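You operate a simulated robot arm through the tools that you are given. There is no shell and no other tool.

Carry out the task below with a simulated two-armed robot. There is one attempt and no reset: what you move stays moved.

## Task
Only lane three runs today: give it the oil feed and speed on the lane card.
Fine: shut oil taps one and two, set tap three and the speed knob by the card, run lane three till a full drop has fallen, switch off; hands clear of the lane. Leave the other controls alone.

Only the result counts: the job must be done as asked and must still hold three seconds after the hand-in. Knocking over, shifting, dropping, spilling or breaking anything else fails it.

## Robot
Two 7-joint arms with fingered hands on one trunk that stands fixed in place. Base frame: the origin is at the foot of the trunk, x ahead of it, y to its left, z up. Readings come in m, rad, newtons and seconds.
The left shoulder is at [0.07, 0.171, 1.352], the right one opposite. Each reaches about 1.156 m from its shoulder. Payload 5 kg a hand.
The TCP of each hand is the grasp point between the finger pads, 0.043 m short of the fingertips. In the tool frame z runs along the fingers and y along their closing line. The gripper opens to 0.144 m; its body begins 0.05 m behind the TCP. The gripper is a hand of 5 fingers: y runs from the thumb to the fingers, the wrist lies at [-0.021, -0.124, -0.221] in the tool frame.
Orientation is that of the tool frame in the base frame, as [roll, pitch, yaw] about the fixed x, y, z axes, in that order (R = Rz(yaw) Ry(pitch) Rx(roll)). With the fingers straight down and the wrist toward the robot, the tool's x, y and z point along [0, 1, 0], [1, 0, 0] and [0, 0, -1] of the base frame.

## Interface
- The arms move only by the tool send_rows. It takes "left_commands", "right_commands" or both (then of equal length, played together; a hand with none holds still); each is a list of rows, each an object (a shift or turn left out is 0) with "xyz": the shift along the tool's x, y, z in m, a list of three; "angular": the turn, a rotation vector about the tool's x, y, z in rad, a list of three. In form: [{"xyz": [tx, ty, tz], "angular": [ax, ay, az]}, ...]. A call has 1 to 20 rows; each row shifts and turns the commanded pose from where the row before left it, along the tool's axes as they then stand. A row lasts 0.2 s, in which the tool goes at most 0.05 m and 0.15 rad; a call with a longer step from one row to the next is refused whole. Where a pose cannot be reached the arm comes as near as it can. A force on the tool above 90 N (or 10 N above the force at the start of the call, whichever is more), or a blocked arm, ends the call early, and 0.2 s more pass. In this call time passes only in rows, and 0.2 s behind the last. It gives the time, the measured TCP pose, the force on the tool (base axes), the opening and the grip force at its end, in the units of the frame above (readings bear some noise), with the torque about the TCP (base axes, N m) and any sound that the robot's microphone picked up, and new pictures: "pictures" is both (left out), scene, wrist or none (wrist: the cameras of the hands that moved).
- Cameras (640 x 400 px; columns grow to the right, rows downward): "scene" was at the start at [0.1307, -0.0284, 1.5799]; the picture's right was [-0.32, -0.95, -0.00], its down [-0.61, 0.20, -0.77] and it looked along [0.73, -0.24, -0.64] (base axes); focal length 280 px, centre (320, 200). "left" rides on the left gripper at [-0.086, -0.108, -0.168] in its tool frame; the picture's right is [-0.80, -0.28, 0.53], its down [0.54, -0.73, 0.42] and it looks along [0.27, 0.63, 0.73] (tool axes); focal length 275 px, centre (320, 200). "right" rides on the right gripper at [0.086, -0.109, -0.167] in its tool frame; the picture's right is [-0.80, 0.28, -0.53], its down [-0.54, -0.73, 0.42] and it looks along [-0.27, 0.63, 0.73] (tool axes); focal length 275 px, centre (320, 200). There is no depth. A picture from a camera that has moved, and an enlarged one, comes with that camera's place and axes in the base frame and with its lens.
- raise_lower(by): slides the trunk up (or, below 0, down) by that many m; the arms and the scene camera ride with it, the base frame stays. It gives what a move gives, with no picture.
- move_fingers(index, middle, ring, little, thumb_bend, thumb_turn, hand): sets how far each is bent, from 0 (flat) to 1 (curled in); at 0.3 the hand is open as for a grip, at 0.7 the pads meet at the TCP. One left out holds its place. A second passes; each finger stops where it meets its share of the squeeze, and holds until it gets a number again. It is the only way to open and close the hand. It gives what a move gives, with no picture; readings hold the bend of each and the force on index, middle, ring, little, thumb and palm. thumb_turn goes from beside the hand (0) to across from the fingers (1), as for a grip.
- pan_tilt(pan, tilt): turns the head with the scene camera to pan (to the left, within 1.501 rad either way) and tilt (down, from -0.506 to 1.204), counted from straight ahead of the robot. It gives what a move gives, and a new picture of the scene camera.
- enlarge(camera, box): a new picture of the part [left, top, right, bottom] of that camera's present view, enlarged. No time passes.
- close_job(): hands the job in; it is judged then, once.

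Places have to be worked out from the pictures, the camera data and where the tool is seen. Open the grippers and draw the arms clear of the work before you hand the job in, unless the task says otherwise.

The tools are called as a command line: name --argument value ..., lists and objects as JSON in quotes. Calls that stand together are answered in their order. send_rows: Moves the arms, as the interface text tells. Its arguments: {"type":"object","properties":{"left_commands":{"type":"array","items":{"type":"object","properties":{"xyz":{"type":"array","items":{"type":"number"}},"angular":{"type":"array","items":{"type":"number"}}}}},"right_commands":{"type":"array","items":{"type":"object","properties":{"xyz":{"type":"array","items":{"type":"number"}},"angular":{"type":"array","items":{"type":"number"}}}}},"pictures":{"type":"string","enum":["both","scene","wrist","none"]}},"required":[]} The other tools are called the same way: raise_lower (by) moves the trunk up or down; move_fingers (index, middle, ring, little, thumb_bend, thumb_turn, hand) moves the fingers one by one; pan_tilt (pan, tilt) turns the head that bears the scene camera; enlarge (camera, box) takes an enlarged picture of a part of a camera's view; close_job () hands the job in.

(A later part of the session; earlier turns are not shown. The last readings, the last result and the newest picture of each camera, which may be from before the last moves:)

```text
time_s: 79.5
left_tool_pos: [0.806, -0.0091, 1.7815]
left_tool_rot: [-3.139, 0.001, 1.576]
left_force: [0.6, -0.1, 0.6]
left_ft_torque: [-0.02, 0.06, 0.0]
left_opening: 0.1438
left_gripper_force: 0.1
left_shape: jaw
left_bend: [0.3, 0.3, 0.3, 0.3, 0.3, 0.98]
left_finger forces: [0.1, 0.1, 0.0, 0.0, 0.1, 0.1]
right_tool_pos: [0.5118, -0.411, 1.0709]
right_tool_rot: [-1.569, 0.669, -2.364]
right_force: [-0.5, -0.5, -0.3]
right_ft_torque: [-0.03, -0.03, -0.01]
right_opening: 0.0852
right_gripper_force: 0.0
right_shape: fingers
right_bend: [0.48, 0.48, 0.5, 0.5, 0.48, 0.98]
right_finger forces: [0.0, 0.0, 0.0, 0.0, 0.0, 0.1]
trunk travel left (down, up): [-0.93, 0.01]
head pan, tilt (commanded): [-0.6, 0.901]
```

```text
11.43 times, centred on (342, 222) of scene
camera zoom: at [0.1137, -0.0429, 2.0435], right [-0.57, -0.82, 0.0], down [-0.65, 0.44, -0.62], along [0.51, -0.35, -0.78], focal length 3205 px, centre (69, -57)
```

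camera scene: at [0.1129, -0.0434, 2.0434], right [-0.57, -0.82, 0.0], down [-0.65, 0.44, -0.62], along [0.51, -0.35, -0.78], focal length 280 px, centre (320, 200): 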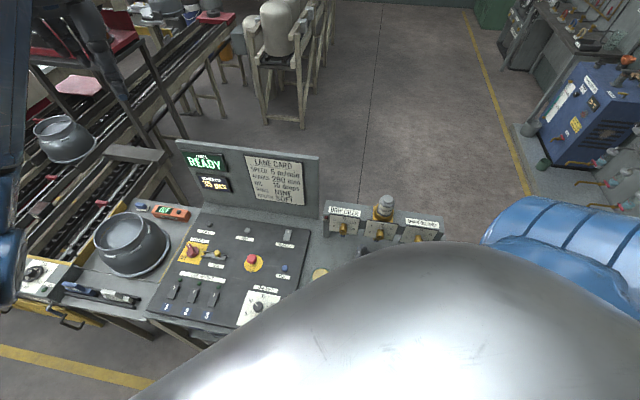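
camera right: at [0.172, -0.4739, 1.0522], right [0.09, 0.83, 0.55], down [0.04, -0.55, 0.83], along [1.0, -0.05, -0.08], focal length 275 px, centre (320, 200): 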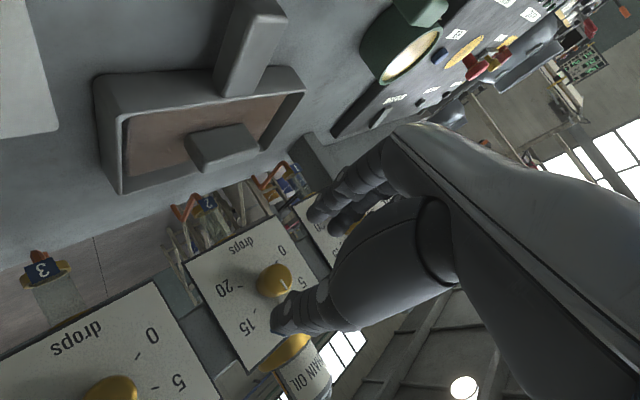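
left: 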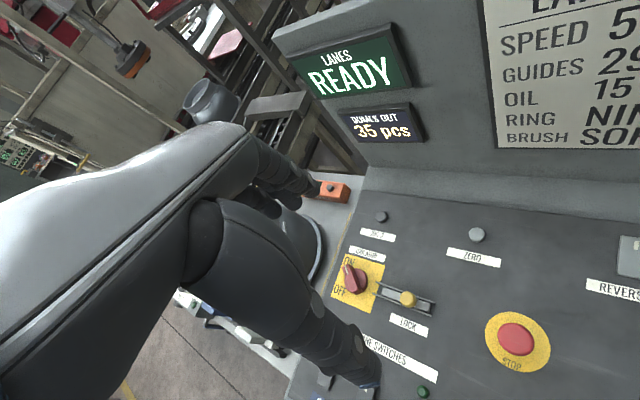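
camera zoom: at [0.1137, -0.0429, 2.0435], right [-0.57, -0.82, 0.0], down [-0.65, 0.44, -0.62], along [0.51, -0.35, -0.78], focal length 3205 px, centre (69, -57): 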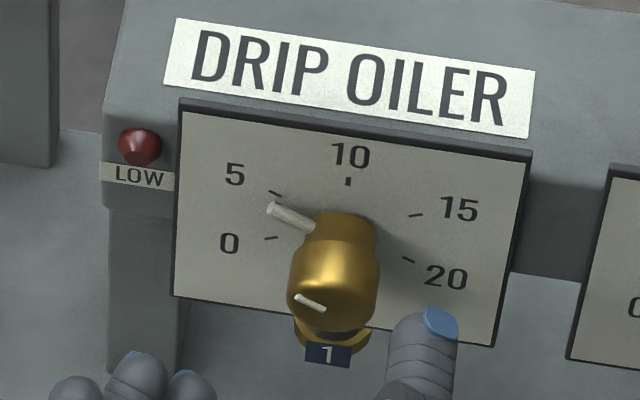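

Tap 1 stands at about 4.5 (−66°), so it needs about −54°. I advance, grip and turn −0.9 rad.

send_rows --right_commands '[{"xyz": [0, 0, 0.03]}, {"xyz": [0, 0, 0.03]}]' --pictures "none"

move_fingers --hand "right" --index 0.72 --middle 0.74 --thumb_bend 0.73

send_rows --right_commands '[{"angular": [0, 0, -0.13]}, {"angular": [0, 0, -0.13]}, {"angular": [0, 0, -0.13]}, {"angular": [0, 0, -0.13]}, {"angular": [0, 0, -0.13]}, {"angular": [0, 0, -0.13]}, {"angular": [0, 0, -0.13]}]' --pictures "none"

enlarge --camera "scene" --box '[322, 205, 362, 240]'

enlarge --camera "right" --box '[150, 180, 400, 360]'

```text
time_s: 80.1
left_tool_pos: [0.8059, -0.0098, 1.7804]
left_tool_rot: [-3.141, -0.001, 1.577]
left_force: [0.4, -1.0, -0.1]
left_ft_torque: [0.01, 0.03, 0.0]
left_opening: 0.1439
left_gripper_force: 0.1
left_shape: jaw
left_bend: [0.3, 0.3, 0.3, 0.3, 0.3, 0.98]
left_finger forces: [0.1, 0.0, 0.0, 0.1, 0.0, 0.1]
right_tool_pos: [0.554, -0.4531, 1.0718]
right_tool_rot: [-1.572, 0.67, -2.364]
right_force: [-0.2, 0.3, -0.2]
right_ft_torque: [-0.02, -0.01, 0.0]
right_opening: 0.0853
right_gripper_force: 0.1
right_shape: fingers
right_bend: [0.48, 0.48, 0.5, 0.5, 0.48, 0.98]
right_finger forces: [0.0, 0.1, 0.0, 0.0, 0.1, 0.0]
trunk travel left (down, up): [-0.93, 0.01]
head pan, tilt (commanded): [-0.6, 0.901]
```

```text
time_s: 81.1
left_tool_pos: [0.8054, -0.0099, 1.7813]
left_tool_rot: [-3.139, -0.001, 1.576]
left_force: [-0.4, 0.3, 0.1]
left_ft_torque: [-0.01, 0.02, 0.0]
left_opening: 0.1439
left_gripper_force: 0.0
left_shape: jaw
left_bend: [0.3, 0.3, 0.3, 0.3, 0.3, 0.98]
left_finger forces: [0.0, 0.0, 0.0, 0.0, 0.0, 0.0]
right_tool_pos: [0.5525, -0.4543, 1.0713]
right_tool_rot: [-1.571, 0.671, -2.362]
right_force: [1.9, -0.8, -8.4]
right_ft_torque: [0.1, 0.76, 0.39]
right_opening: 0.0236
right_gripper_force: 17.8
right_shape: fingers
right_bend: [0.71, 0.53, 0.5, 0.5, 0.66, 0.97]
right_finger forces: [9.9, 13.8, 0.0, 0.0, 12.1, 0.0]
trunk travel left (down, up): [-0.93, 0.01]
head pan, tilt (commanded): [-0.6, 0.901]
```

```text
time_s: 82.7
left_tool_pos: [0.8069, -0.0093, 1.782]
left_tool_rot: [-3.139, 0.001, 1.578]
left_force: [0.6, 0.3, -0.1]
left_ft_torque: [-0.03, 0.01, 0.0]
left_opening: 0.1437
left_gripper_force: 0.0
left_shape: jaw
left_bend: [0.3, 0.3, 0.3, 0.3, 0.3, 0.98]
left_finger forces: [0.1, 0.0, 0.0, 0.0, 0.0, 0.0]
right_tool_pos: [0.5521, -0.4534, 1.0721]
right_tool_rot: [-1.571, -0.243, -2.364]
right_force: [5.7, -6.0, 2.7]
right_ft_torque: [-0.04, -0.07, 0.07]
right_opening: 0.0229
right_gripper_force: 10.4
right_shape: fingers
right_bend: [0.71, 0.6, 0.5, 0.5, 0.67, 0.96]
right_finger forces: [8.9, 0.1, 0.0, 0.0, 12.6, 0.0]
trunk travel left (down, up): [-0.93, 0.01]
head pan, tilt (commanded): [-0.6, 0.901]
```

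```text
11.43 times, centred on (342, 222) of scene
camera zoom: at [0.1141, -0.0445, 2.0434], right [-0.56, -0.83, 0.0], down [-0.65, 0.44, -0.62], along [0.51, -0.35, -0.78], focal length 3205 px, centre (69, -57)
```

zoom: 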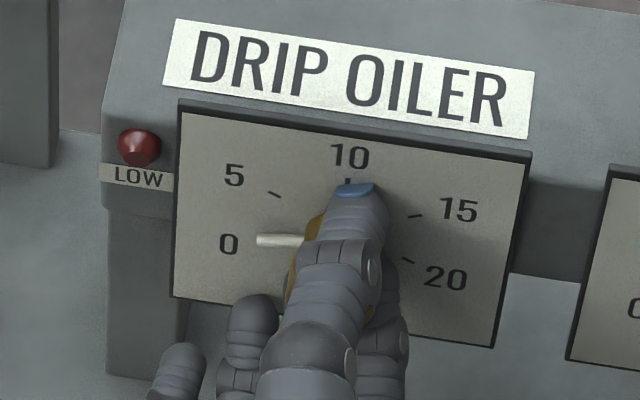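

```text
2.22 times, centred on (275, 270) of right
camera zoom: at [0.3933, -0.375, 1.1986], right [0.13, 0.87, -0.47], down [0.8, 0.19, 0.57], along [0.59, -0.45, -0.67], focal length 612 px, centre (420, 44)
```

zoom: 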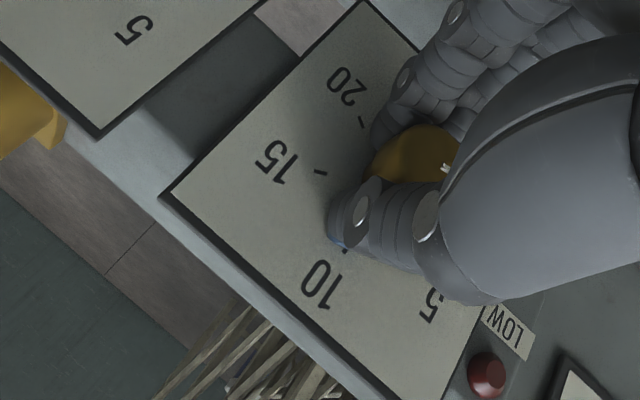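

Tap 1 is at about −105°, 15° short of 0. I turn a further −0.25 rad.

send_rows --right_commands '[{"angular": [0, 0, -0.085]}, {"angular": [0, 0, -0.085]}, {"angular": [0, 0, -0.08]}]' --pictures "none"

enlarge --camera "scene" --box '[322, 205, 362, 240]'

```text
time_s: 83.5
left_tool_pos: [0.8053, -0.0101, 1.7813]
left_tool_rot: [-3.139, -0.001, 1.578]
left_force: [-0.6, -0.5, 1.3]
left_ft_torque: [0.0, -0.02, 0.01]
left_opening: 0.1439
left_gripper_force: 0.0
left_shape: jaw
left_bend: [0.3, 0.3, 0.3, 0.3, 0.3, 0.98]
left_finger forces: [0.0, 0.0, 0.0, 0.0, 0.0, 0.0]
right_tool_pos: [0.5531, -0.454, 1.0716]
right_tool_rot: [-1.571, -0.493, -2.365]
right_force: [6.5, -7.8, 4.0]
right_ft_torque: [0.01, -0.02, 0.06]
right_opening: 0.0227
right_gripper_force: 11.2
right_shape: fingers
right_bend: [0.71, 0.6, 0.5, 0.5, 0.67, 0.96]
right_finger forces: [10.2, 0.1, 0.0, 0.1, 12.7, 0.0]
trunk travel left (down, up): [-0.93, 0.01]
head pan, tilt (commanded): [-0.6, 0.901]
```

```text
11.43 times, centred on (342, 222) of scene
camera zoom: at [0.1138, -0.045, 2.0434], right [-0.56, -0.83, 0.0], down [-0.65, 0.44, -0.62], along [0.51, -0.35, -0.78], focal length 3205 px, centre (69, -57)
```

zoom: 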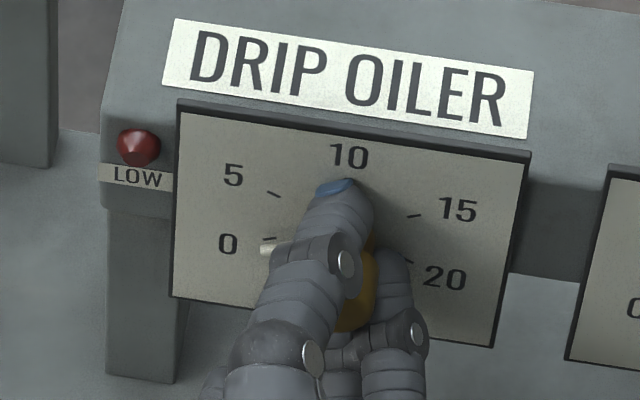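

The tip now lines up with the 0 tick. I release, back off and check all three dials.

move_fingers --hand "right" --index 0.48 --middle 0.48 --thumb_bend 0.48

send_rows --right_commands '[{"xyz": [0, 0, -0.02]}, {"xyz": [0, 0, -0.02]}, {"xyz": [0, 0, -0.02]}, {"angular": [0, 0, 0.14]}, {"angular": [0, 0, 0.14]}, {"angular": [0, 0, 0.14]}, {"angular": [0, 0, 0.14]}]' --pictures "none"

enlarge --camera "scene" --box '[322, 205, 362, 240]'

enlarge --camera "right" --box '[150, 180, 400, 360]'

```text
time_s: 84.5
left_tool_pos: [0.8045, -0.009, 1.7818]
left_tool_rot: [-3.139, 0.001, 1.576]
left_force: [-0.9, 0.0, -0.9]
left_ft_torque: [0.0, -0.05, -0.04]
left_opening: 0.1438
left_gripper_force: 0.1
left_shape: jaw
left_bend: [0.3, 0.3, 0.3, 0.3, 0.3, 0.98]
left_finger forces: [0.0, 0.0, 0.0, 0.0, 0.1, 0.0]
right_tool_pos: [0.5524, -0.4539, 1.0723]
right_tool_rot: [-1.572, -0.491, -2.362]
right_force: [-0.2, -0.6, -0.3]
right_ft_torque: [0.03, -0.03, -0.01]
right_opening: 0.0853
right_gripper_force: 0.1
right_shape: fingers
right_bend: [0.48, 0.48, 0.5, 0.5, 0.48, 0.97]
right_finger forces: [0.0, 0.0, 0.0, 0.0, 0.1, 0.0]
trunk travel left (down, up): [-0.93, 0.01]
head pan, tilt (commanded): [-0.6, 0.901]
```

```text
time_s: 86.1
left_tool_pos: [0.804, -0.0095, 1.7836]
left_tool_rot: [3.141, 0.0, 1.577]
left_force: [0.6, 0.1, 0.7]
left_ft_torque: [0.04, 0.01, 0.01]
left_opening: 0.144
left_gripper_force: 0.0
left_shape: jaw
left_bend: [0.3, 0.3, 0.3, 0.3, 0.3, 0.98]
left_finger forces: [0.0, 0.0, 0.0, 0.0, 0.0, 0.0]
right_tool_pos: [0.5088, -0.4088, 1.0716]
right_tool_rot: [-1.571, 0.073, -2.365]
right_force: [0.5, 0.0, -0.1]
right_ft_torque: [0.0, 0.06, -0.02]
right_opening: 0.0852
right_gripper_force: 0.0
right_shape: fingers
right_bend: [0.48, 0.48, 0.5, 0.5, 0.48, 0.97]
right_finger forces: [0.0, 0.1, 0.1, 0.2, 0.0, 0.0]
trunk travel left (down, up): [-0.93, 0.01]
head pan, tilt (commanded): [-0.6, 0.901]
```

```text
11.43 times, centred on (342, 222) of scene
camera zoom: at [0.1117, -0.0438, 2.0435], right [-0.56, -0.83, 0.0], down [-0.65, 0.44, -0.62], along [0.51, -0.35, -0.78], focal length 3205 px, centre (69, -57)
```

zoom: 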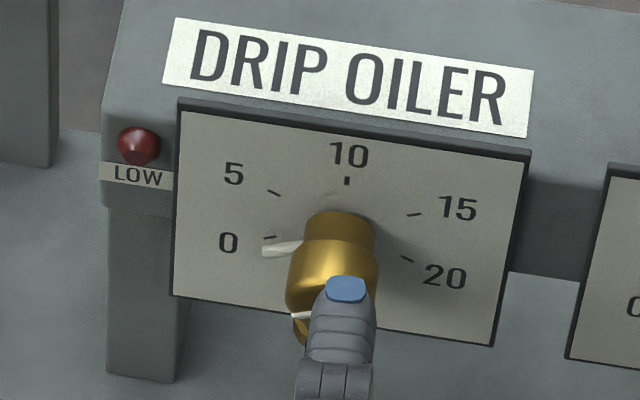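

```text
2.22 times, centred on (275, 270) of right
camera zoom: at [0.3246, -0.356, 1.1752], right [0.21, 0.95, -0.23], down [0.64, 0.04, 0.76], along [0.74, -0.3, -0.61], focal length 612 px, centre (420, 44)
```

zoom: 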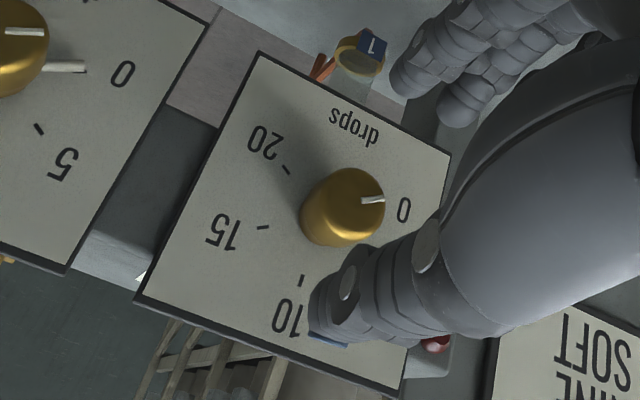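

Tap 1's pointer is at 0. I check taps 2 and 3 again at high magnification now that the hand is away from them.

enlarge --camera "scene" --box '[360, 207, 400, 242]'

enlarge --camera "scene" --box '[400, 212, 440, 247]'

```text
11.43 times, centred on (380, 224) of scene
camera zoom: at [0.1117, -0.0438, 2.0435], right [-0.56, -0.83, 0.0], down [-0.65, 0.44, -0.62], along [0.51, -0.35, -0.78], focal length 3205 px, centre (-366, -80)
```

zoom: 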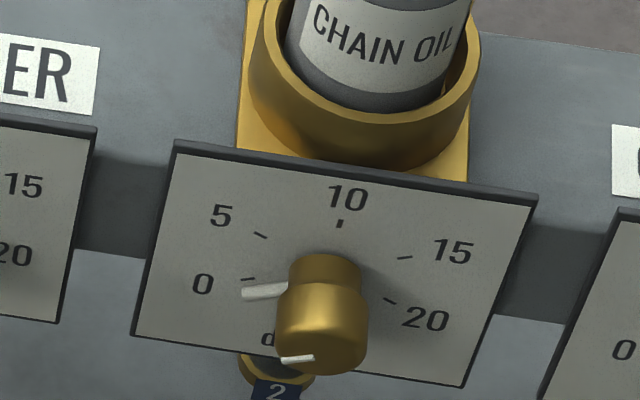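

```text
11.43 times, centred on (420, 230) of scene
camera zoom: at [0.1117, -0.0438, 2.0435], right [-0.56, -0.83, 0.0], down [-0.65, 0.44, -0.62], along [0.51, -0.35, -0.78], focal length 3205 px, centre (-823, -137)
```

zoom: 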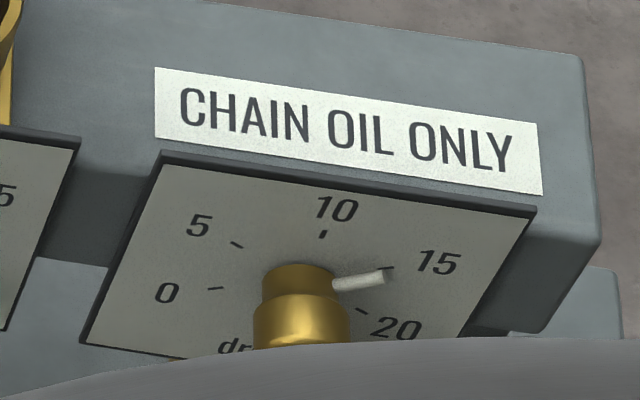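

Tap 3 might be a few degrees short of 15. I magnify its pointer and dial further to measure it better.

enlarge --camera "scene" --box '[408, 218, 432, 233]'

enlarge --camera "scene" --box '[364, 218, 388, 233]'

enlarge --camera "scene" --box '[328, 216, 352, 231]'

```text
16.00 times, centred on (420, 226) of scene
camera zoom: at [0.1117, -0.0438, 2.0435], right [-0.56, -0.83, 0.0], down [-0.65, 0.44, -0.62], along [0.51, -0.35, -0.78], focal length 4486 px, centre (-1280, -208)
```

zoom: 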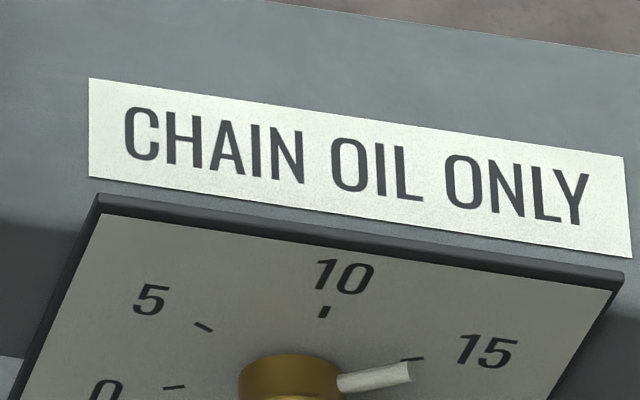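

```text
16.00 times, centred on (376, 226) of scene
camera zoom: at [0.1117, -0.0438, 2.0435], right [-0.56, -0.83, 0.0], down [-0.65, 0.44, -0.62], along [0.51, -0.35, -0.78], focal length 4486 px, centre (-576, -208)
```

zoom: 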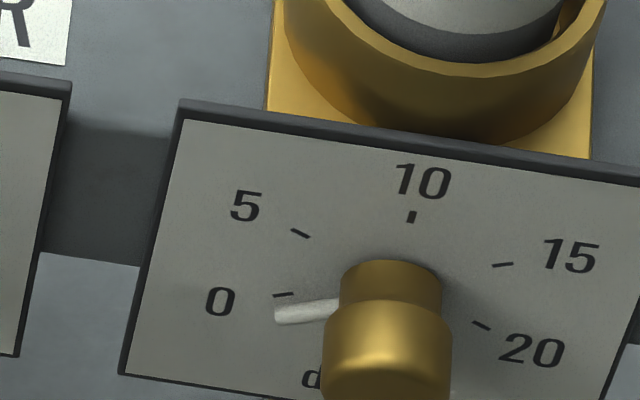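

```text
16.00 times, centred on (340, 224) of scene
camera zoom: at [0.1117, -0.0438, 2.0435], right [-0.56, -0.83, 0.0], down [-0.65, 0.44, -0.62], along [0.51, -0.35, -0.78], focal length 4486 px, centre (0, -176)
```

zoom: 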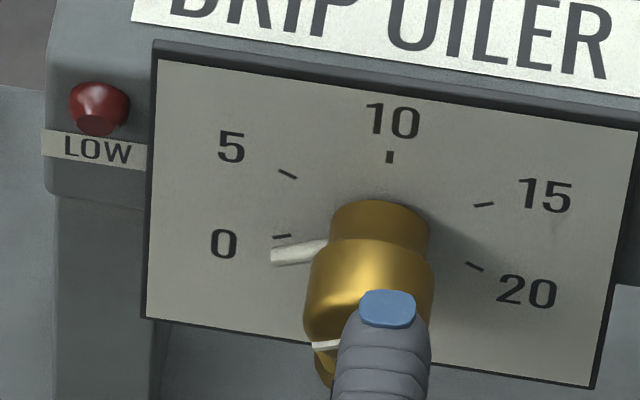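

Tap 1 and tap 2 are within about 2° of 0. Tap 3 reads about 56° (14.7), since it relaxed a few degrees on release. I go back to tap 3 to trim it.

send_rows --right_commands '[{"xyz": [0.0425, -0.003, 0]}, {"xyz": [0.0425, -0.003, 0]}, {"xyz": [0.0425, -0.003, 0]}, {"xyz": [0.0425, -0.003, 0]}, {"xyz": [0.0425, -0.003, 0]}, {"xyz": [0.0425, -0.003, 0]}, {"xyz": [0.0425, -0.003, 0]}]' --pictures "none"

enlarge --camera "right" --box '[150, 180, 400, 360]'

```text
time_s: 87.7
left_tool_pos: [0.8015, -0.0097, 1.7826]
left_tool_rot: [3.141, 0.0, 1.578]
left_force: [-0.1, -0.4, -0.1]
left_ft_torque: [-0.01, -0.02, 0.02]
left_opening: 0.144
left_gripper_force: 0.1
left_shape: jaw
left_bend: [0.3, 0.3, 0.3, 0.3, 0.3, 0.98]
left_finger forces: [0.0, 0.0, 0.1, 0.0, 0.0, 0.0]
right_tool_pos: [0.2998, -0.619, 1.0719]
right_tool_rot: [-1.571, 0.073, -2.365]
right_force: [-0.3, -0.5, 0.1]
right_ft_torque: [0.03, -0.03, 0.02]
right_opening: 0.0854
right_gripper_force: 0.1
right_shape: fingers
right_bend: [0.48, 0.48, 0.5, 0.5, 0.48, 0.97]
right_finger forces: [0.0, 0.0, 0.0, 0.1, 0.0, 0.0]
trunk travel left (down, up): [-0.93, 0.01]
head pan, tilt (commanded): [-0.6, 0.901]
```

```text
2.22 times, centred on (275, 270) of right
camera zoom: at [0.1136, -0.5664, 1.1744], right [0.21, 0.95, -0.23], down [0.65, 0.04, 0.76], along [0.74, -0.3, -0.61], focal length 612 px, centre (420, 44)
```

zoom: 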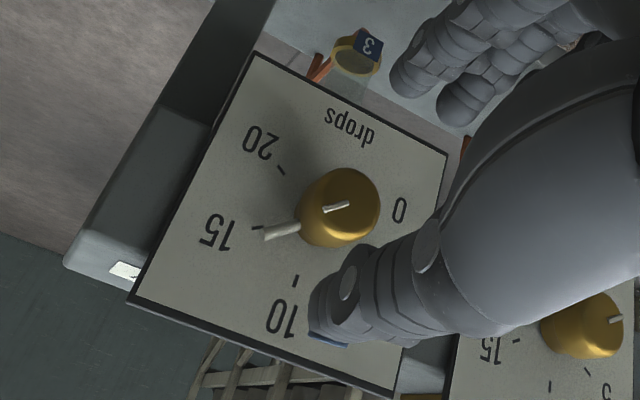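

The trim is needed: the pointer sits slightly below the 15 tick. I advance, grip and turn +0.13 rad.

send_rows --right_commands '[{"xyz": [0.0015, 0, 0.03]}, {"xyz": [0, 0, 0.03]}]' --pictures "none"

move_fingers --hand "right" --index 0.72 --middle 0.74 --thumb_bend 0.73

send_rows --right_commands '[{"angular": [0, 0, 0.065]}, {"angular": [0, 0, 0.065]}]' --pictures "none"

enlarge --camera "scene" --box '[408, 218, 432, 233]'

```text
time_s: 88.3
left_tool_pos: [0.8064, -0.0127, 1.7817]
left_tool_rot: [-3.14, -0.001, 1.576]
left_force: [-0.2, -1.1, -0.7]
left_ft_torque: [0.03, -0.01, 0.03]
left_opening: 0.1439
left_gripper_force: 0.0
left_shape: jaw
left_bend: [0.3, 0.3, 0.3, 0.3, 0.3, 0.98]
left_finger forces: [0.0, 0.0, 0.0, 0.0, 0.1, 0.1]
right_tool_pos: [0.3386, -0.6649, 1.0702]
right_tool_rot: [-1.573, 0.068, -2.365]
right_force: [-0.6, 0.1, -0.8]
right_ft_torque: [-0.01, 0.0, 0.01]
right_opening: 0.0853
right_gripper_force: 0.0
right_shape: fingers
right_bend: [0.48, 0.48, 0.5, 0.5, 0.48, 0.97]
right_finger forces: [0.0, 0.0, 0.0, 0.0, 0.0, 0.0]
trunk travel left (down, up): [-0.93, 0.01]
head pan, tilt (commanded): [-0.6, 0.901]
```

```text
time_s: 89.3
left_tool_pos: [0.8052, -0.0111, 1.7814]
left_tool_rot: [-3.14, 0.0, 1.576]
left_force: [0.2, 1.0, -0.4]
left_ft_torque: [0.04, 0.0, -0.01]
left_opening: 0.1439
left_gripper_force: 0.0
left_shape: jaw
left_bend: [0.3, 0.3, 0.3, 0.3, 0.3, 0.98]
left_finger forces: [0.0, 0.0, 0.1, 0.0, 0.1, 0.0]
right_tool_pos: [0.3408, -0.664, 1.0712]
right_tool_rot: [-1.571, 0.07, -2.365]
right_force: [7.1, -4.8, -2.6]
right_ft_torque: [-0.04, -0.08, -0.01]
right_opening: 0.0242
right_gripper_force: 17.6
right_shape: fingers
right_bend: [0.71, 0.68, 0.5, 0.5, 0.67, 0.96]
right_finger forces: [10.5, 10.3, 0.0, 0.0, 13.1, 0.0]
trunk travel left (down, up): [-0.93, 0.01]
head pan, tilt (commanded): [-0.6, 0.901]
```

```text
time_s: 89.9
left_tool_pos: [0.8067, -0.0108, 1.7822]
left_tool_rot: [-3.14, 0.001, 1.577]
left_force: [0.2, 0.0, 0.2]
left_ft_torque: [-0.04, -0.04, 0.02]
left_opening: 0.1443
left_gripper_force: 0.2
left_shape: jaw
left_bend: [0.3, 0.3, 0.3, 0.3, 0.3, 0.98]
left_finger forces: [0.0, 0.0, 0.0, 0.0, 0.1, 0.0]
right_tool_pos: [0.341, -0.6647, 1.0712]
right_tool_rot: [-1.57, 0.198, -2.364]
right_force: [12.9, -9.6, -0.6]
right_ft_torque: [-0.11, -0.05, 0.02]
right_opening: 0.0244
right_gripper_force: 18.2
right_shape: fingers
right_bend: [0.71, 0.68, 0.5, 0.5, 0.67, 0.97]
right_finger forces: [11.0, 11.5, 0.0, 0.0, 13.9, 0.0]
trunk travel left (down, up): [-0.93, 0.01]
head pan, tilt (commanded): [-0.6, 0.901]
```

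```text
16.00 times, centred on (420, 226) of scene
camera zoom: at [0.1148, -0.046, 2.0433], right [-0.56, -0.83, 0.0], down [-0.65, 0.44, -0.62], along [0.51, -0.35, -0.78], focal length 4486 px, centre (-1280, -208)
```

zoom: 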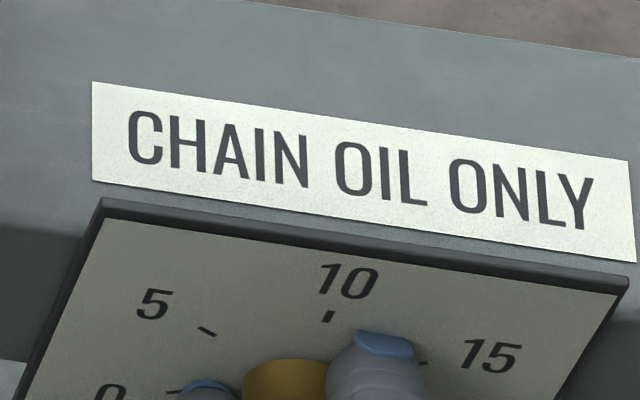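

The thumb hides the pointer here, so I release and check.

move_fingers --hand "right" --index 0.48 --middle 0.48 --thumb_bend 0.48

send_rows --right_commands '[{"xyz": [0, 0, -0.02]}, {"xyz": [0, 0, -0.02]}, {"xyz": [0, 0, -0.02]}]' --pictures "none"

enlarge --camera "scene" --box '[408, 218, 432, 233]'

enlarge --camera "right" --box '[150, 180, 400, 360]'

```text
time_s: 90.9
left_tool_pos: [0.8046, -0.0086, 1.7826]
left_tool_rot: [-3.139, 0.0, 1.577]
left_force: [0.2, 0.2, 0.6]
left_ft_torque: [-0.02, -0.05, -0.01]
left_opening: 0.144
left_gripper_force: 0.1
left_shape: jaw
left_bend: [0.3, 0.3, 0.3, 0.3, 0.3, 0.98]
left_finger forces: [0.1, 0.0, 0.0, 0.0, 0.0, 0.0]
right_tool_pos: [0.3396, -0.6633, 1.0719]
right_tool_rot: [-1.57, 0.2, -2.366]
right_force: [-0.2, -0.1, 0.0]
right_ft_torque: [-0.04, 0.0, -0.01]
right_opening: 0.0851
right_gripper_force: 0.1
right_shape: fingers
right_bend: [0.48, 0.48, 0.5, 0.5, 0.48, 0.97]
right_finger forces: [0.0, 0.0, 0.1, 0.0, 0.0, 0.1]
trunk travel left (down, up): [-0.93, 0.01]
head pan, tilt (commanded): [-0.6, 0.901]
```

```text
time_s: 91.7
left_tool_pos: [0.804, -0.0074, 1.7823]
left_tool_rot: [3.141, -0.001, 1.578]
left_force: [0.2, -0.4, 0.0]
left_ft_torque: [0.0, -0.03, 0.0]
left_opening: 0.144
left_gripper_force: 0.0
left_shape: jaw
left_bend: [0.3, 0.3, 0.3, 0.3, 0.3, 0.98]
left_finger forces: [0.1, 0.0, 0.0, 0.0, 0.0, 0.1]
right_tool_pos: [0.2948, -0.6204, 1.0717]
right_tool_rot: [-1.569, 0.201, -2.364]
right_force: [0.1, 0.1, -0.5]
right_ft_torque: [-0.02, 0.03, 0.04]
right_opening: 0.0852
right_gripper_force: 0.1
right_shape: fingers
right_bend: [0.48, 0.48, 0.5, 0.5, 0.48, 0.97]
right_finger forces: [0.0, 0.0, 0.1, 0.0, 0.1, 0.0]
trunk travel left (down, up): [-0.93, 0.01]
head pan, tilt (commanded): [-0.6, 0.901]
```

```text
16.00 times, centred on (420, 226) of scene
camera zoom: at [0.111, -0.0429, 2.0436], right [-0.56, -0.83, 0.0], down [-0.65, 0.44, -0.62], along [0.51, -0.35, -0.78], focal length 4486 px, centre (-1280, -208)
```

zoom: 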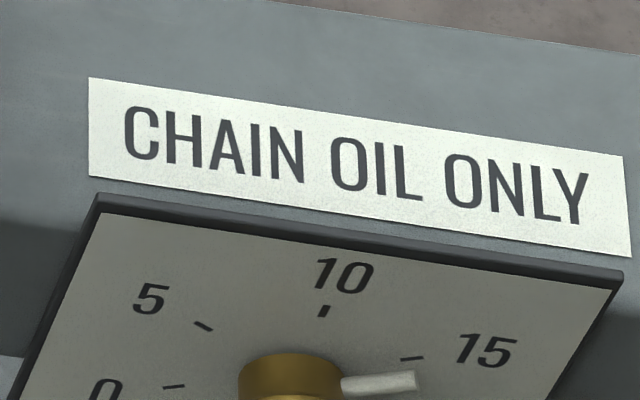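

```text
2.22 times, centred on (275, 270) of right
camera zoom: at [0.1003, -0.5751, 1.163], right [0.22, 0.97, -0.12], down [0.57, -0.03, 0.82], along [0.79, -0.25, -0.56], focal length 612 px, centre (420, 44)
```

zoom: 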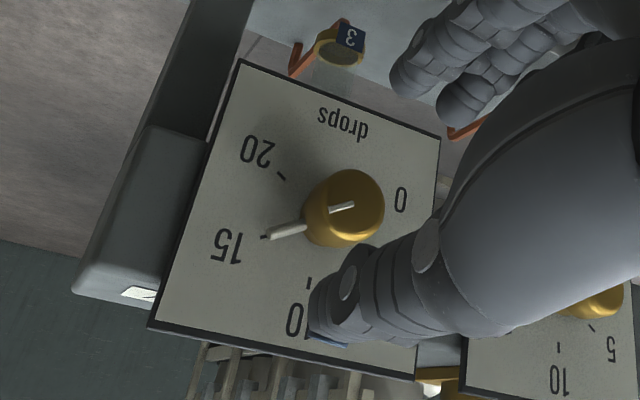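

Tap 3 is now right on 15 (between 58° and 63° by my several measures). The taps are done, so I turn the head to the lane desk to plan the speed knob and lane switch.

pan_tilt --pan -0.1 --tilt 0.95

enlarge --camera "scene" --box '[240, 190, 400, 300]'

```text
time_s: 92.6
left_tool_pos: [0.8041, -0.0091, 1.7825]
left_tool_rot: [-3.14, -0.001, 1.58]
left_force: [-0.1, 0.7, 0.4]
left_ft_torque: [0.01, -0.01, 0.0]
left_opening: 0.1438
left_gripper_force: 0.0
left_shape: jaw
left_bend: [0.3, 0.3, 0.3, 0.3, 0.3, 0.98]
left_finger forces: [0.0, 0.1, 0.0, 0.0, 0.0, 0.0]
right_tool_pos: [0.2952, -0.6202, 1.071]
right_tool_rot: [-1.571, 0.199, -2.365]
right_force: [0.0, -0.6, -0.2]
right_ft_torque: [-0.04, 0.0, -0.01]
right_opening: 0.0854
right_gripper_force: 0.0
right_shape: fingers
right_bend: [0.48, 0.48, 0.5, 0.5, 0.48, 0.97]
right_finger forces: [0.1, 0.0, 0.0, 0.0, 0.1, 0.1]
trunk travel left (down, up): [-0.93, 0.01]
head pan, tilt (commanded): [-0.099, 0.949]
camera scene: at [0.1224, -0.0087, 2.0399], right [-0.1, -0.99, 0.0], down [-0.81, 0.08, -0.58], along [0.58, -0.06, -0.81], focal length 280 px, centre (320, 200)
```

scene: 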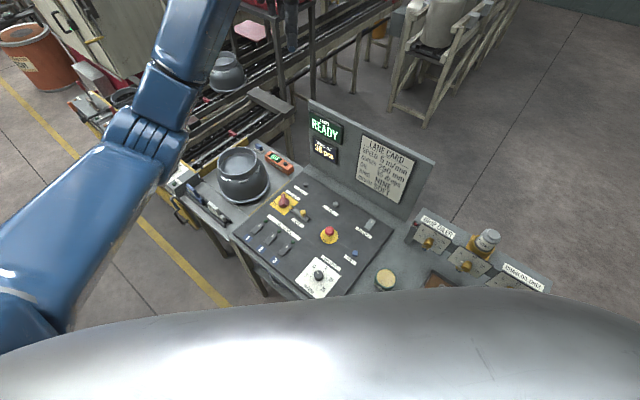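

```text
3.64 times, centred on (320, 245) of scene
camera zoom: at [0.1224, -0.0087, 2.0399], right [-0.1, -0.99, 0.0], down [-0.81, 0.08, -0.58], along [0.58, -0.06, -0.81], focal length 1020 px, centre (320, 36)
```

zoom: 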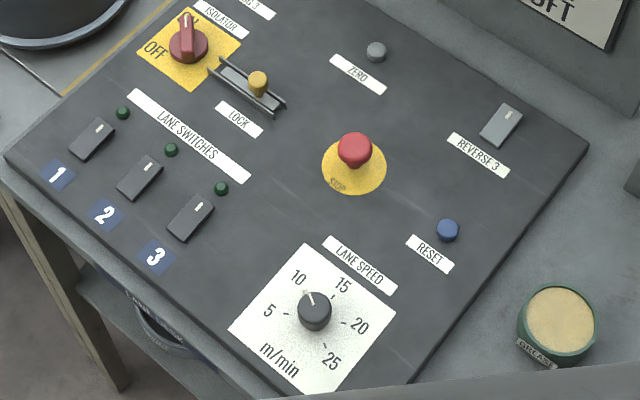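

The desk is nearly level at z ≈ 0.92; the speed dial centre is near (0.533, −0.044) and lane switch 3 near (0.664, 0.092). I magnify the switches and the speed dial.

enlarge --camera "scene" --box '[240, 210, 300, 250]'

enlarge --camera "scene" --box '[290, 250, 350, 300]'

enlarge --camera "left" --box '[0, 0, 640, 400]'

```text
10.00 times, centred on (270, 230) of scene
camera zoom: at [0.1224, -0.0087, 2.0399], right [-0.1, -0.99, 0.0], down [-0.81, 0.08, -0.58], along [0.58, -0.06, -0.81], focal length 2804 px, centre (820, -100)
```

zoom: 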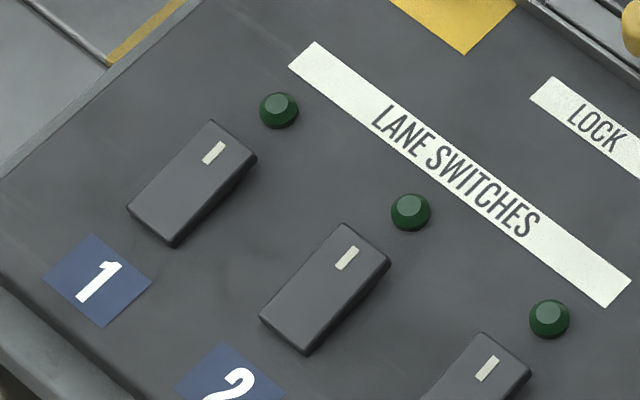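

```text
8.00 times, centred on (320, 275) of scene
camera zoom: at [0.1224, -0.0087, 2.0399], right [-0.1, -0.99, 0.0], down [-0.81, 0.08, -0.58], along [0.58, -0.06, -0.81], focal length 2243 px, centre (320, -400)
```

zoom: 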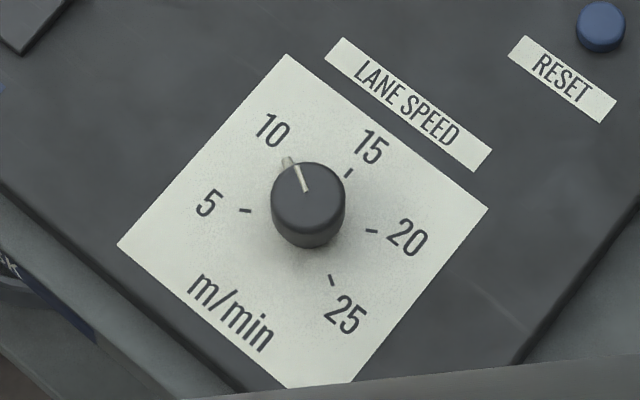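

```text
1.00 times, centred on (320, 200) of left (not enlarged: the box is as wide or as high as the picture)
camera zoom: at [0.6968, -0.0966, 1.9508], right [-0.28, -0.8, -0.53], down [-0.73, 0.54, -0.42], along [0.62, 0.27, -0.73], focal length 275 px, centre (320, 200)
```

zoom: 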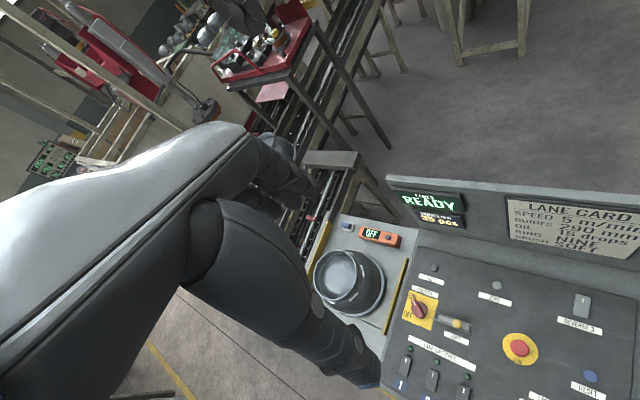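

The speed pointer stands at 10, so it needs about −60° to reach 5. I'll use the free left hand: bring it down over the speed knob with the fingers pointing down, and yaw it 45°. The right hand stays parked as a camera on tap 3.

send_rows --left_commands '[{"xyz": [-0.0025, -0.0194, 0.0379]}, {"xyz": [-0.0025, -0.0194, 0.0379]}, {"xyz": [-0.0025, -0.0194, 0.0379]}, {"xyz": [-0.0025, -0.0194, 0.0379]}, {"xyz": [-0.0025, -0.0194, 0.0379]}, {"xyz": [-0.0025, -0.0194, 0.0379]}, {"xyz": [-0.0025, -0.0194, 0.0379]}, {"xyz": [-0.0025, -0.0194, 0.0379]}, {"xyz": [-0.0025, -0.0194, 0.0379]}, {"xyz": [-0.0025, -0.0194, 0.0379]}, {"xyz": [-0.0025, -0.0194, 0.0379]}, {"xyz": [-0.0025, -0.0194, 0.0379]}, {"xyz": [-0.0025, -0.0194, 0.0379]}, {"xyz": [-0.0025, -0.0194, 0.0379]}, {"angular": [0, 0, 0.131]}, {"angular": [0, 0, 0.131]}, {"angular": [0, 0, 0.131]}, {"angular": [0, 0, 0.131]}, {"angular": [0, 0, 0.131]}, {"angular": [0, 0, 0.131]}]'

```text
time_s: 96.8
left_tool_pos: [0.5339, -0.0456, 1.2518]
left_tool_rot: [-3.141, 0.004, 0.787]
left_force: [-0.2, 0.1, 0.4]
left_ft_torque: [0.01, 0.01, 0.02]
left_opening: 0.1439
left_gripper_force: 0.0
left_shape: jaw
left_bend: [0.3, 0.3, 0.3, 0.3, 0.3, 0.98]
left_finger forces: [0.1, 0.0, 0.0, 0.0, 0.1, 0.1]
right_tool_pos: [0.2967, -0.6187, 1.0719]
right_tool_rot: [-1.571, 0.199, -2.367]
right_force: [0.2, 0.3, 0.6]
right_ft_torque: [-0.01, 0.01, -0.02]
right_opening: 0.0853
right_gripper_force: 0.1
right_shape: fingers
right_bend: [0.48, 0.48, 0.5, 0.5, 0.48, 0.97]
right_finger forces: [0.1, 0.1, 0.1, 0.0, 0.0, 0.1]
trunk travel left (down, up): [-0.93, 0.01]
head pan, tilt (commanded): [-0.099, 0.949]
camera scene: at [0.1238, -0.007, 2.0398], right [-0.1, -1.0, 0.0], down [-0.81, 0.08, -0.58], along [0.58, -0.06, -0.81], focal length 280 px, centre (320, 200)
camera left: at [0.3962, -0.0302, 1.42], right [-0.76, -0.37, -0.53], down [-0.13, 0.9, -0.42], along [0.63, -0.25, -0.73], focal length 275 px, centre (320, 200)
```

scene: 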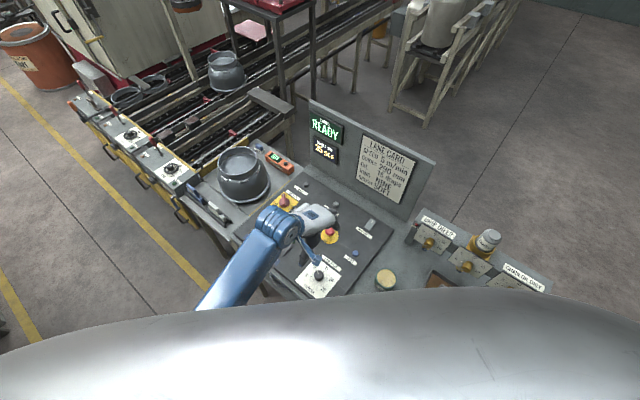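
left: 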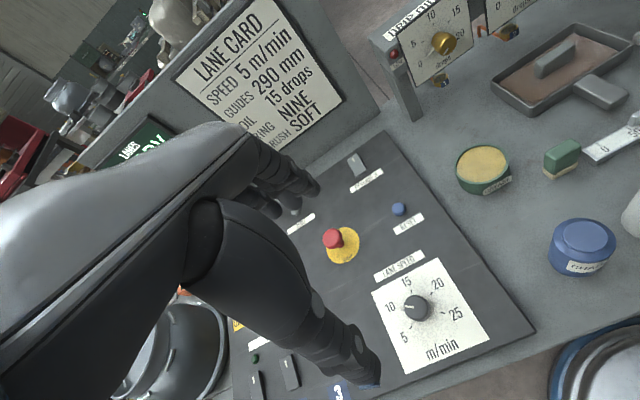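

The left hand is right above the speed knob. I enlarge the wrist view to check the alignment.

enlarge --camera "left" --box '[360, 250, 500, 380]'

```text
3.08 times, centred on (430, 315) of left
camera zoom: at [0.3962, -0.0302, 1.42], right [-0.76, -0.37, -0.53], down [-0.13, 0.9, -0.42], along [0.63, -0.25, -0.73], focal length 847 px, centre (-18, -154)
```

zoom: 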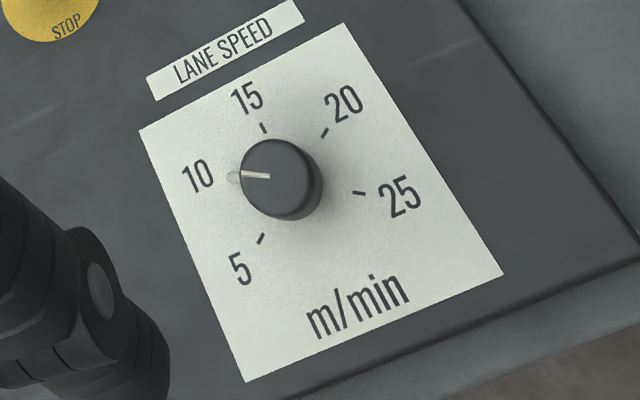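

The knob is about 5 mm off the finger axis towards the thumb side. I correct this, pre-close the fingers and descend to just above the knob.

move_fingers --hand "left" --index 0.48 --middle 0.48 --ring 0.5 --little 0.5 --thumb_bend 0.48

send_rows --left_commands '[{"xyz": [0, -0.005, 0.035]}, {"xyz": [0, 0, 0.04]}, {"xyz": [0, 0, 0.04]}, {"xyz": [0, 0, 0.04]}, {"xyz": [0, 0, 0.04]}, {"xyz": [0, 0, 0.03]}]' --pictures "wrist"

enlarge --camera "left" --box '[230, 180, 450, 360]'

```text
time_s: 97.8
left_tool_pos: [0.5319, -0.0468, 1.2523]
left_tool_rot: [3.14, 0.0, 0.792]
left_force: [-0.1, 0.2, 0.3]
left_ft_torque: [-0.01, -0.01, 0.05]
left_opening: 0.0863
left_gripper_force: 0.1
left_shape: fingers
left_bend: [0.48, 0.48, 0.5, 0.5, 0.48, 0.98]
left_finger forces: [0.0, 0.0, 0.0, 0.0, 0.0, 0.0]
right_tool_pos: [0.2954, -0.622, 1.072]
right_tool_rot: [-1.571, 0.198, -2.366]
right_force: [-0.4, 1.0, 0.6]
right_ft_torque: [0.01, 0.0, 0.01]
right_opening: 0.0852
right_gripper_force: 0.1
right_shape: fingers
right_bend: [0.48, 0.48, 0.5, 0.5, 0.48, 0.97]
right_finger forces: [0.1, 0.1, 0.0, 0.0, 0.0, 0.1]
trunk travel left (down, up): [-0.93, 0.01]
head pan, tilt (commanded): [-0.099, 0.949]
```

```text
time_s: 99.2
left_tool_pos: [0.5298, -0.043, 1.027]
left_tool_rot: [3.14, -0.001, 0.791]
left_force: [0.4, -0.3, 0.6]
left_ft_torque: [0.0, 0.04, -0.01]
left_opening: 0.0861
left_gripper_force: 0.1
left_shape: fingers
left_bend: [0.48, 0.48, 0.5, 0.5, 0.48, 0.98]
left_finger forces: [0.1, 0.0, 0.0, 0.0, 0.1, 0.0]
right_tool_pos: [0.2956, -0.6207, 1.0726]
right_tool_rot: [-1.571, 0.2, -2.369]
right_force: [-0.7, -0.3, -0.2]
right_ft_torque: [0.01, -0.01, 0.01]
right_opening: 0.0852
right_gripper_force: 0.1
right_shape: fingers
right_bend: [0.48, 0.48, 0.5, 0.5, 0.48, 0.97]
right_finger forces: [0.0, 0.0, 0.0, 0.0, 0.0, 0.0]
trunk travel left (down, up): [-0.93, 0.01]
head pan, tilt (commanded): [-0.099, 0.949]
camera left: at [0.3924, -0.028, 1.1952], right [-0.76, -0.37, -0.53], down [-0.13, 0.9, -0.42], along [0.63, -0.25, -0.73], focal length 275 px, centre (320, 200)
```

left: 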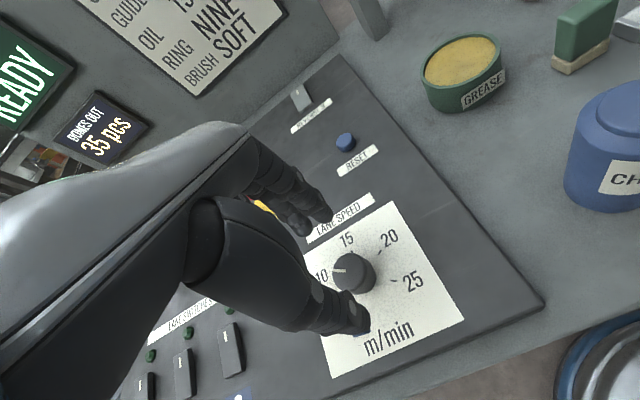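

```text
2.22 times, centred on (340, 270) of left
camera zoom: at [0.3924, -0.028, 1.1952], right [-0.76, -0.37, -0.53], down [-0.13, 0.9, -0.42], along [0.63, -0.25, -0.73], focal length 612 px, centre (276, 44)
```

zoom: 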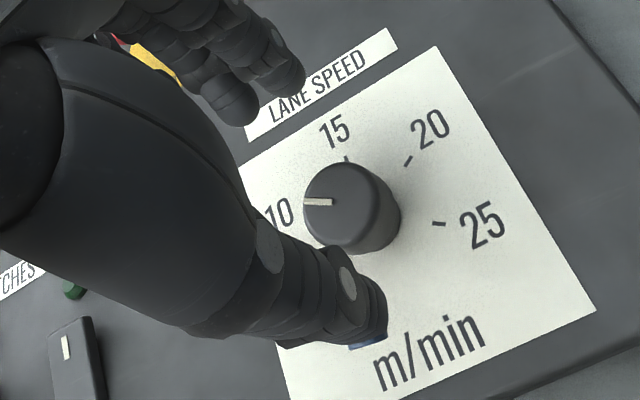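

Alignment is now within 2 mm. I descend the last 60 mm and close on the knob.

send_rows --left_commands '[{"xyz": [0, 0, 0.025]}, {"xyz": [0, 0, 0.02]}, {"xyz": [0, 0, 0.012]}]' --pictures "none"

move_fingers --hand "left" --index 0.72 --middle 0.74 --thumb_bend 0.73

enlarge --camera "left" --box '[230, 180, 450, 360]'

```text
time_s: 100.0
left_tool_pos: [0.5306, -0.0428, 0.9717]
left_tool_rot: [3.14, 0.0, 0.791]
left_force: [0.1, 0.8, 6.0]
left_ft_torque: [-0.17, -0.34, 0.04]
left_opening: 0.0857
left_gripper_force: 2.3
left_shape: fingers
left_bend: [0.48, 0.48, 0.5, 0.5, 0.48, 0.98]
left_finger forces: [0.0, 5.4, 0.0, 0.1, 0.0, 0.0]
right_tool_pos: [0.2941, -0.6197, 1.0726]
right_tool_rot: [-1.57, 0.2, -2.365]
right_force: [0.2, 0.2, -0.1]
right_ft_torque: [0.02, -0.02, -0.01]
right_opening: 0.0851
right_gripper_force: 0.1
right_shape: fingers
right_bend: [0.48, 0.48, 0.5, 0.5, 0.48, 0.97]
right_finger forces: [0.0, 0.1, 0.0, 0.0, 0.1, 0.1]
trunk travel left (down, up): [-0.93, 0.01]
head pan, tilt (commanded): [-0.099, 0.949]
```

```text
time_s: 101.0
left_tool_pos: [0.5293, -0.0425, 0.9691]
left_tool_rot: [-3.139, 0.001, 0.792]
left_force: [4.9, -2.7, -8.6]
left_ft_torque: [-0.05, 0.03, -0.05]
left_opening: 0.0311
left_gripper_force: 18.2
left_shape: fingers
left_bend: [0.62, 0.65, 0.5, 0.5, 0.65, 0.96]
left_finger forces: [10.9, 11.3, 0.0, 0.1, 14.0, 0.0]
right_tool_pos: [0.2959, -0.6211, 1.0719]
right_tool_rot: [-1.571, 0.2, -2.364]
right_force: [-1.0, 0.0, -0.4]
right_ft_torque: [-0.01, 0.01, 0.01]
right_opening: 0.0855
right_gripper_force: 0.1
right_shape: fingers
right_bend: [0.48, 0.48, 0.5, 0.5, 0.48, 0.97]
right_finger forces: [0.0, 0.1, 0.0, 0.0, 0.1, 0.0]
trunk travel left (down, up): [-0.93, 0.01]
head pan, tilt (commanded): [-0.099, 0.949]
```

```text
2.22 times, centred on (340, 270) of left
camera zoom: at [0.3927, -0.0286, 1.1377], right [-0.76, -0.37, -0.53], down [-0.14, 0.9, -0.42], along [0.63, -0.25, -0.73], focal length 612 px, centre (276, 44)
```

zoom: 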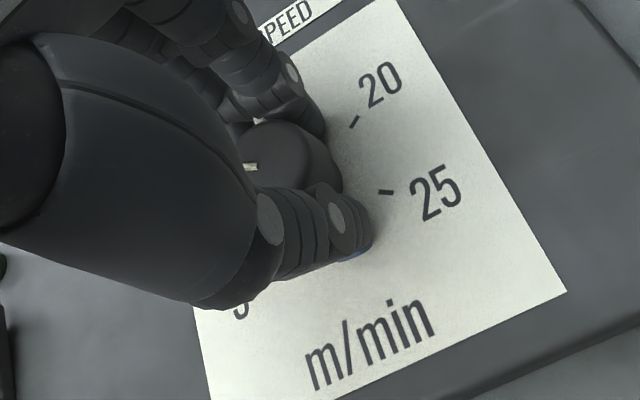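

Gripped. I turn counter-clockwise 0.52 rad first.

send_rows --left_commands '[{"angular": [0, 0, -0.13]}, {"angular": [0, 0, -0.13]}, {"angular": [0, 0, -0.13]}, {"angular": [0, 0, -0.13]}]' --pictures "none"

enlarge --camera "left" --box '[230, 180, 450, 360]'

enlarge --camera "scene" --box '[290, 250, 350, 300]'

```text
time_s: 102.0
left_tool_pos: [0.5298, -0.0428, 0.9678]
left_tool_rot: [-3.138, -0.002, 1.313]
left_force: [7.2, 1.1, -14.2]
left_ft_torque: [0.0, -0.1, -0.02]
left_opening: 0.0312
left_gripper_force: 18.6
left_shape: fingers
left_bend: [0.62, 0.65, 0.5, 0.5, 0.66, 0.96]
left_finger forces: [11.6, 12.5, 0.0, 0.1, 13.2, 0.0]
right_tool_pos: [0.296, -0.6209, 1.0711]
right_tool_rot: [-1.572, 0.201, -2.366]
right_force: [-0.9, -0.4, -0.7]
right_ft_torque: [-0.01, -0.02, 0.0]
right_opening: 0.0853
right_gripper_force: 0.0
right_shape: fingers
right_bend: [0.48, 0.48, 0.5, 0.5, 0.48, 0.97]
right_finger forces: [0.1, 0.0, 0.0, 0.0, 0.1, 0.1]
trunk travel left (down, up): [-0.93, 0.01]
head pan, tilt (commanded): [-0.099, 0.949]
```

```text
2.22 times, centred on (340, 270) of left
camera zoom: at [0.4035, -0.0993, 1.1377], right [-0.48, -0.7, -0.53], down [-0.56, 0.71, -0.42], along [0.67, 0.1, -0.73], focal length 612 px, centre (276, 44)
```

zoom: 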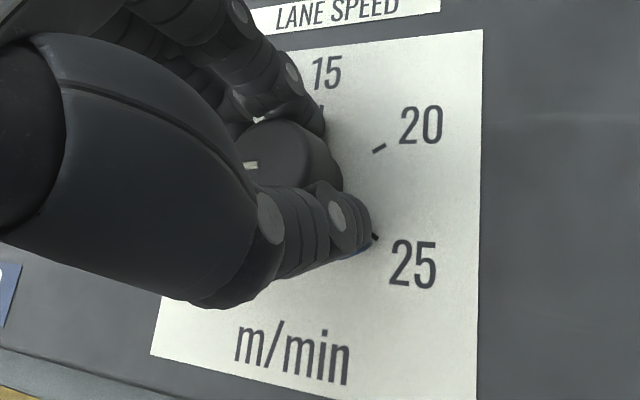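

```text
8.00 times, centred on (320, 275) of scene
camera zoom: at [0.1246, -0.0108, 2.0396], right [-0.1, -1.0, 0.0], down [-0.81, 0.08, -0.58], along [0.58, -0.06, -0.81], focal length 2243 px, centre (320, -400)
```

zoom: 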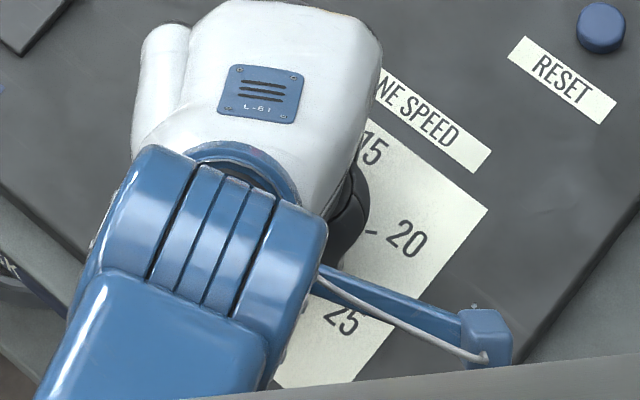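

The knob follows. I turn the remaining 0.52 rad.

send_rows --left_commands '[{"angular": [0, 0, -0.13]}, {"angular": [0, 0, -0.13]}, {"angular": [0, 0, -0.13]}, {"angular": [0, 0, -0.13]}]' --pictures "none"

enlarge --camera "left" --box '[230, 180, 450, 360]'

```text
time_s: 102.4
left_tool_pos: [0.5315, 0.0153, 0.9643]
left_tool_rot: [3.118, -0.063, 1.437]
left_force: [-14.7, -1.9, 50.6]
left_ft_torque: [-0.88, 1.11, -0.22]
left_opening: 0.0023
left_gripper_force: 29.0
left_shape: fingers
left_bend: [0.71, 0.72, 0.5, 0.5, 0.73, 0.96]
left_finger forces: [7.7, 0.0, 0.0, 0.0, 50.8, 0.1]
right_tool_pos: [0.2888, -0.6203, 1.0735]
right_tool_rot: [-1.566, 0.204, -2.361]
right_force: [-0.1, -0.3, -0.4]
right_ft_torque: [-0.03, 0.01, 0.06]
right_opening: 0.0853
right_gripper_force: 0.2
right_shape: fingers
right_bend: [0.48, 0.48, 0.5, 0.5, 0.48, 0.97]
right_finger forces: [0.0, 0.0, 0.0, 0.0, 0.0, 0.0]
trunk travel left (down, up): [-0.93, 0.01]
head pan, tilt (commanded): [-0.099, 0.949]
stopped in row 2 (left hand): the force on the tool passed its limit at 100 N (the readings are from after the stop); the commanded pose is now the measured one
```

```text
2.22 times, centred on (340, 270) of left
camera zoom: at [0.407, -0.0652, 1.1255], right [-0.37, -0.72, -0.59], down [-0.63, 0.66, -0.41], along [0.68, 0.22, -0.7], focal length 612 px, centre (276, 44)
```

zoom: 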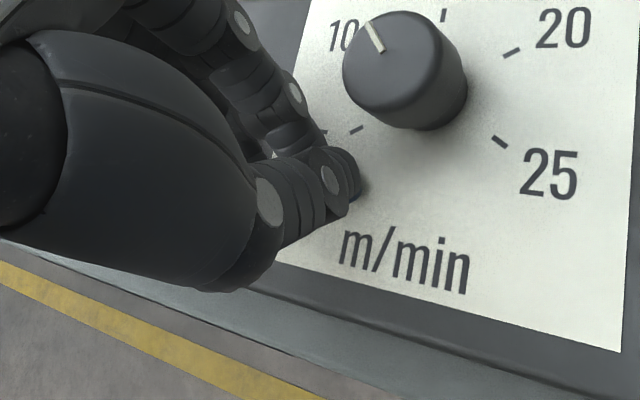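

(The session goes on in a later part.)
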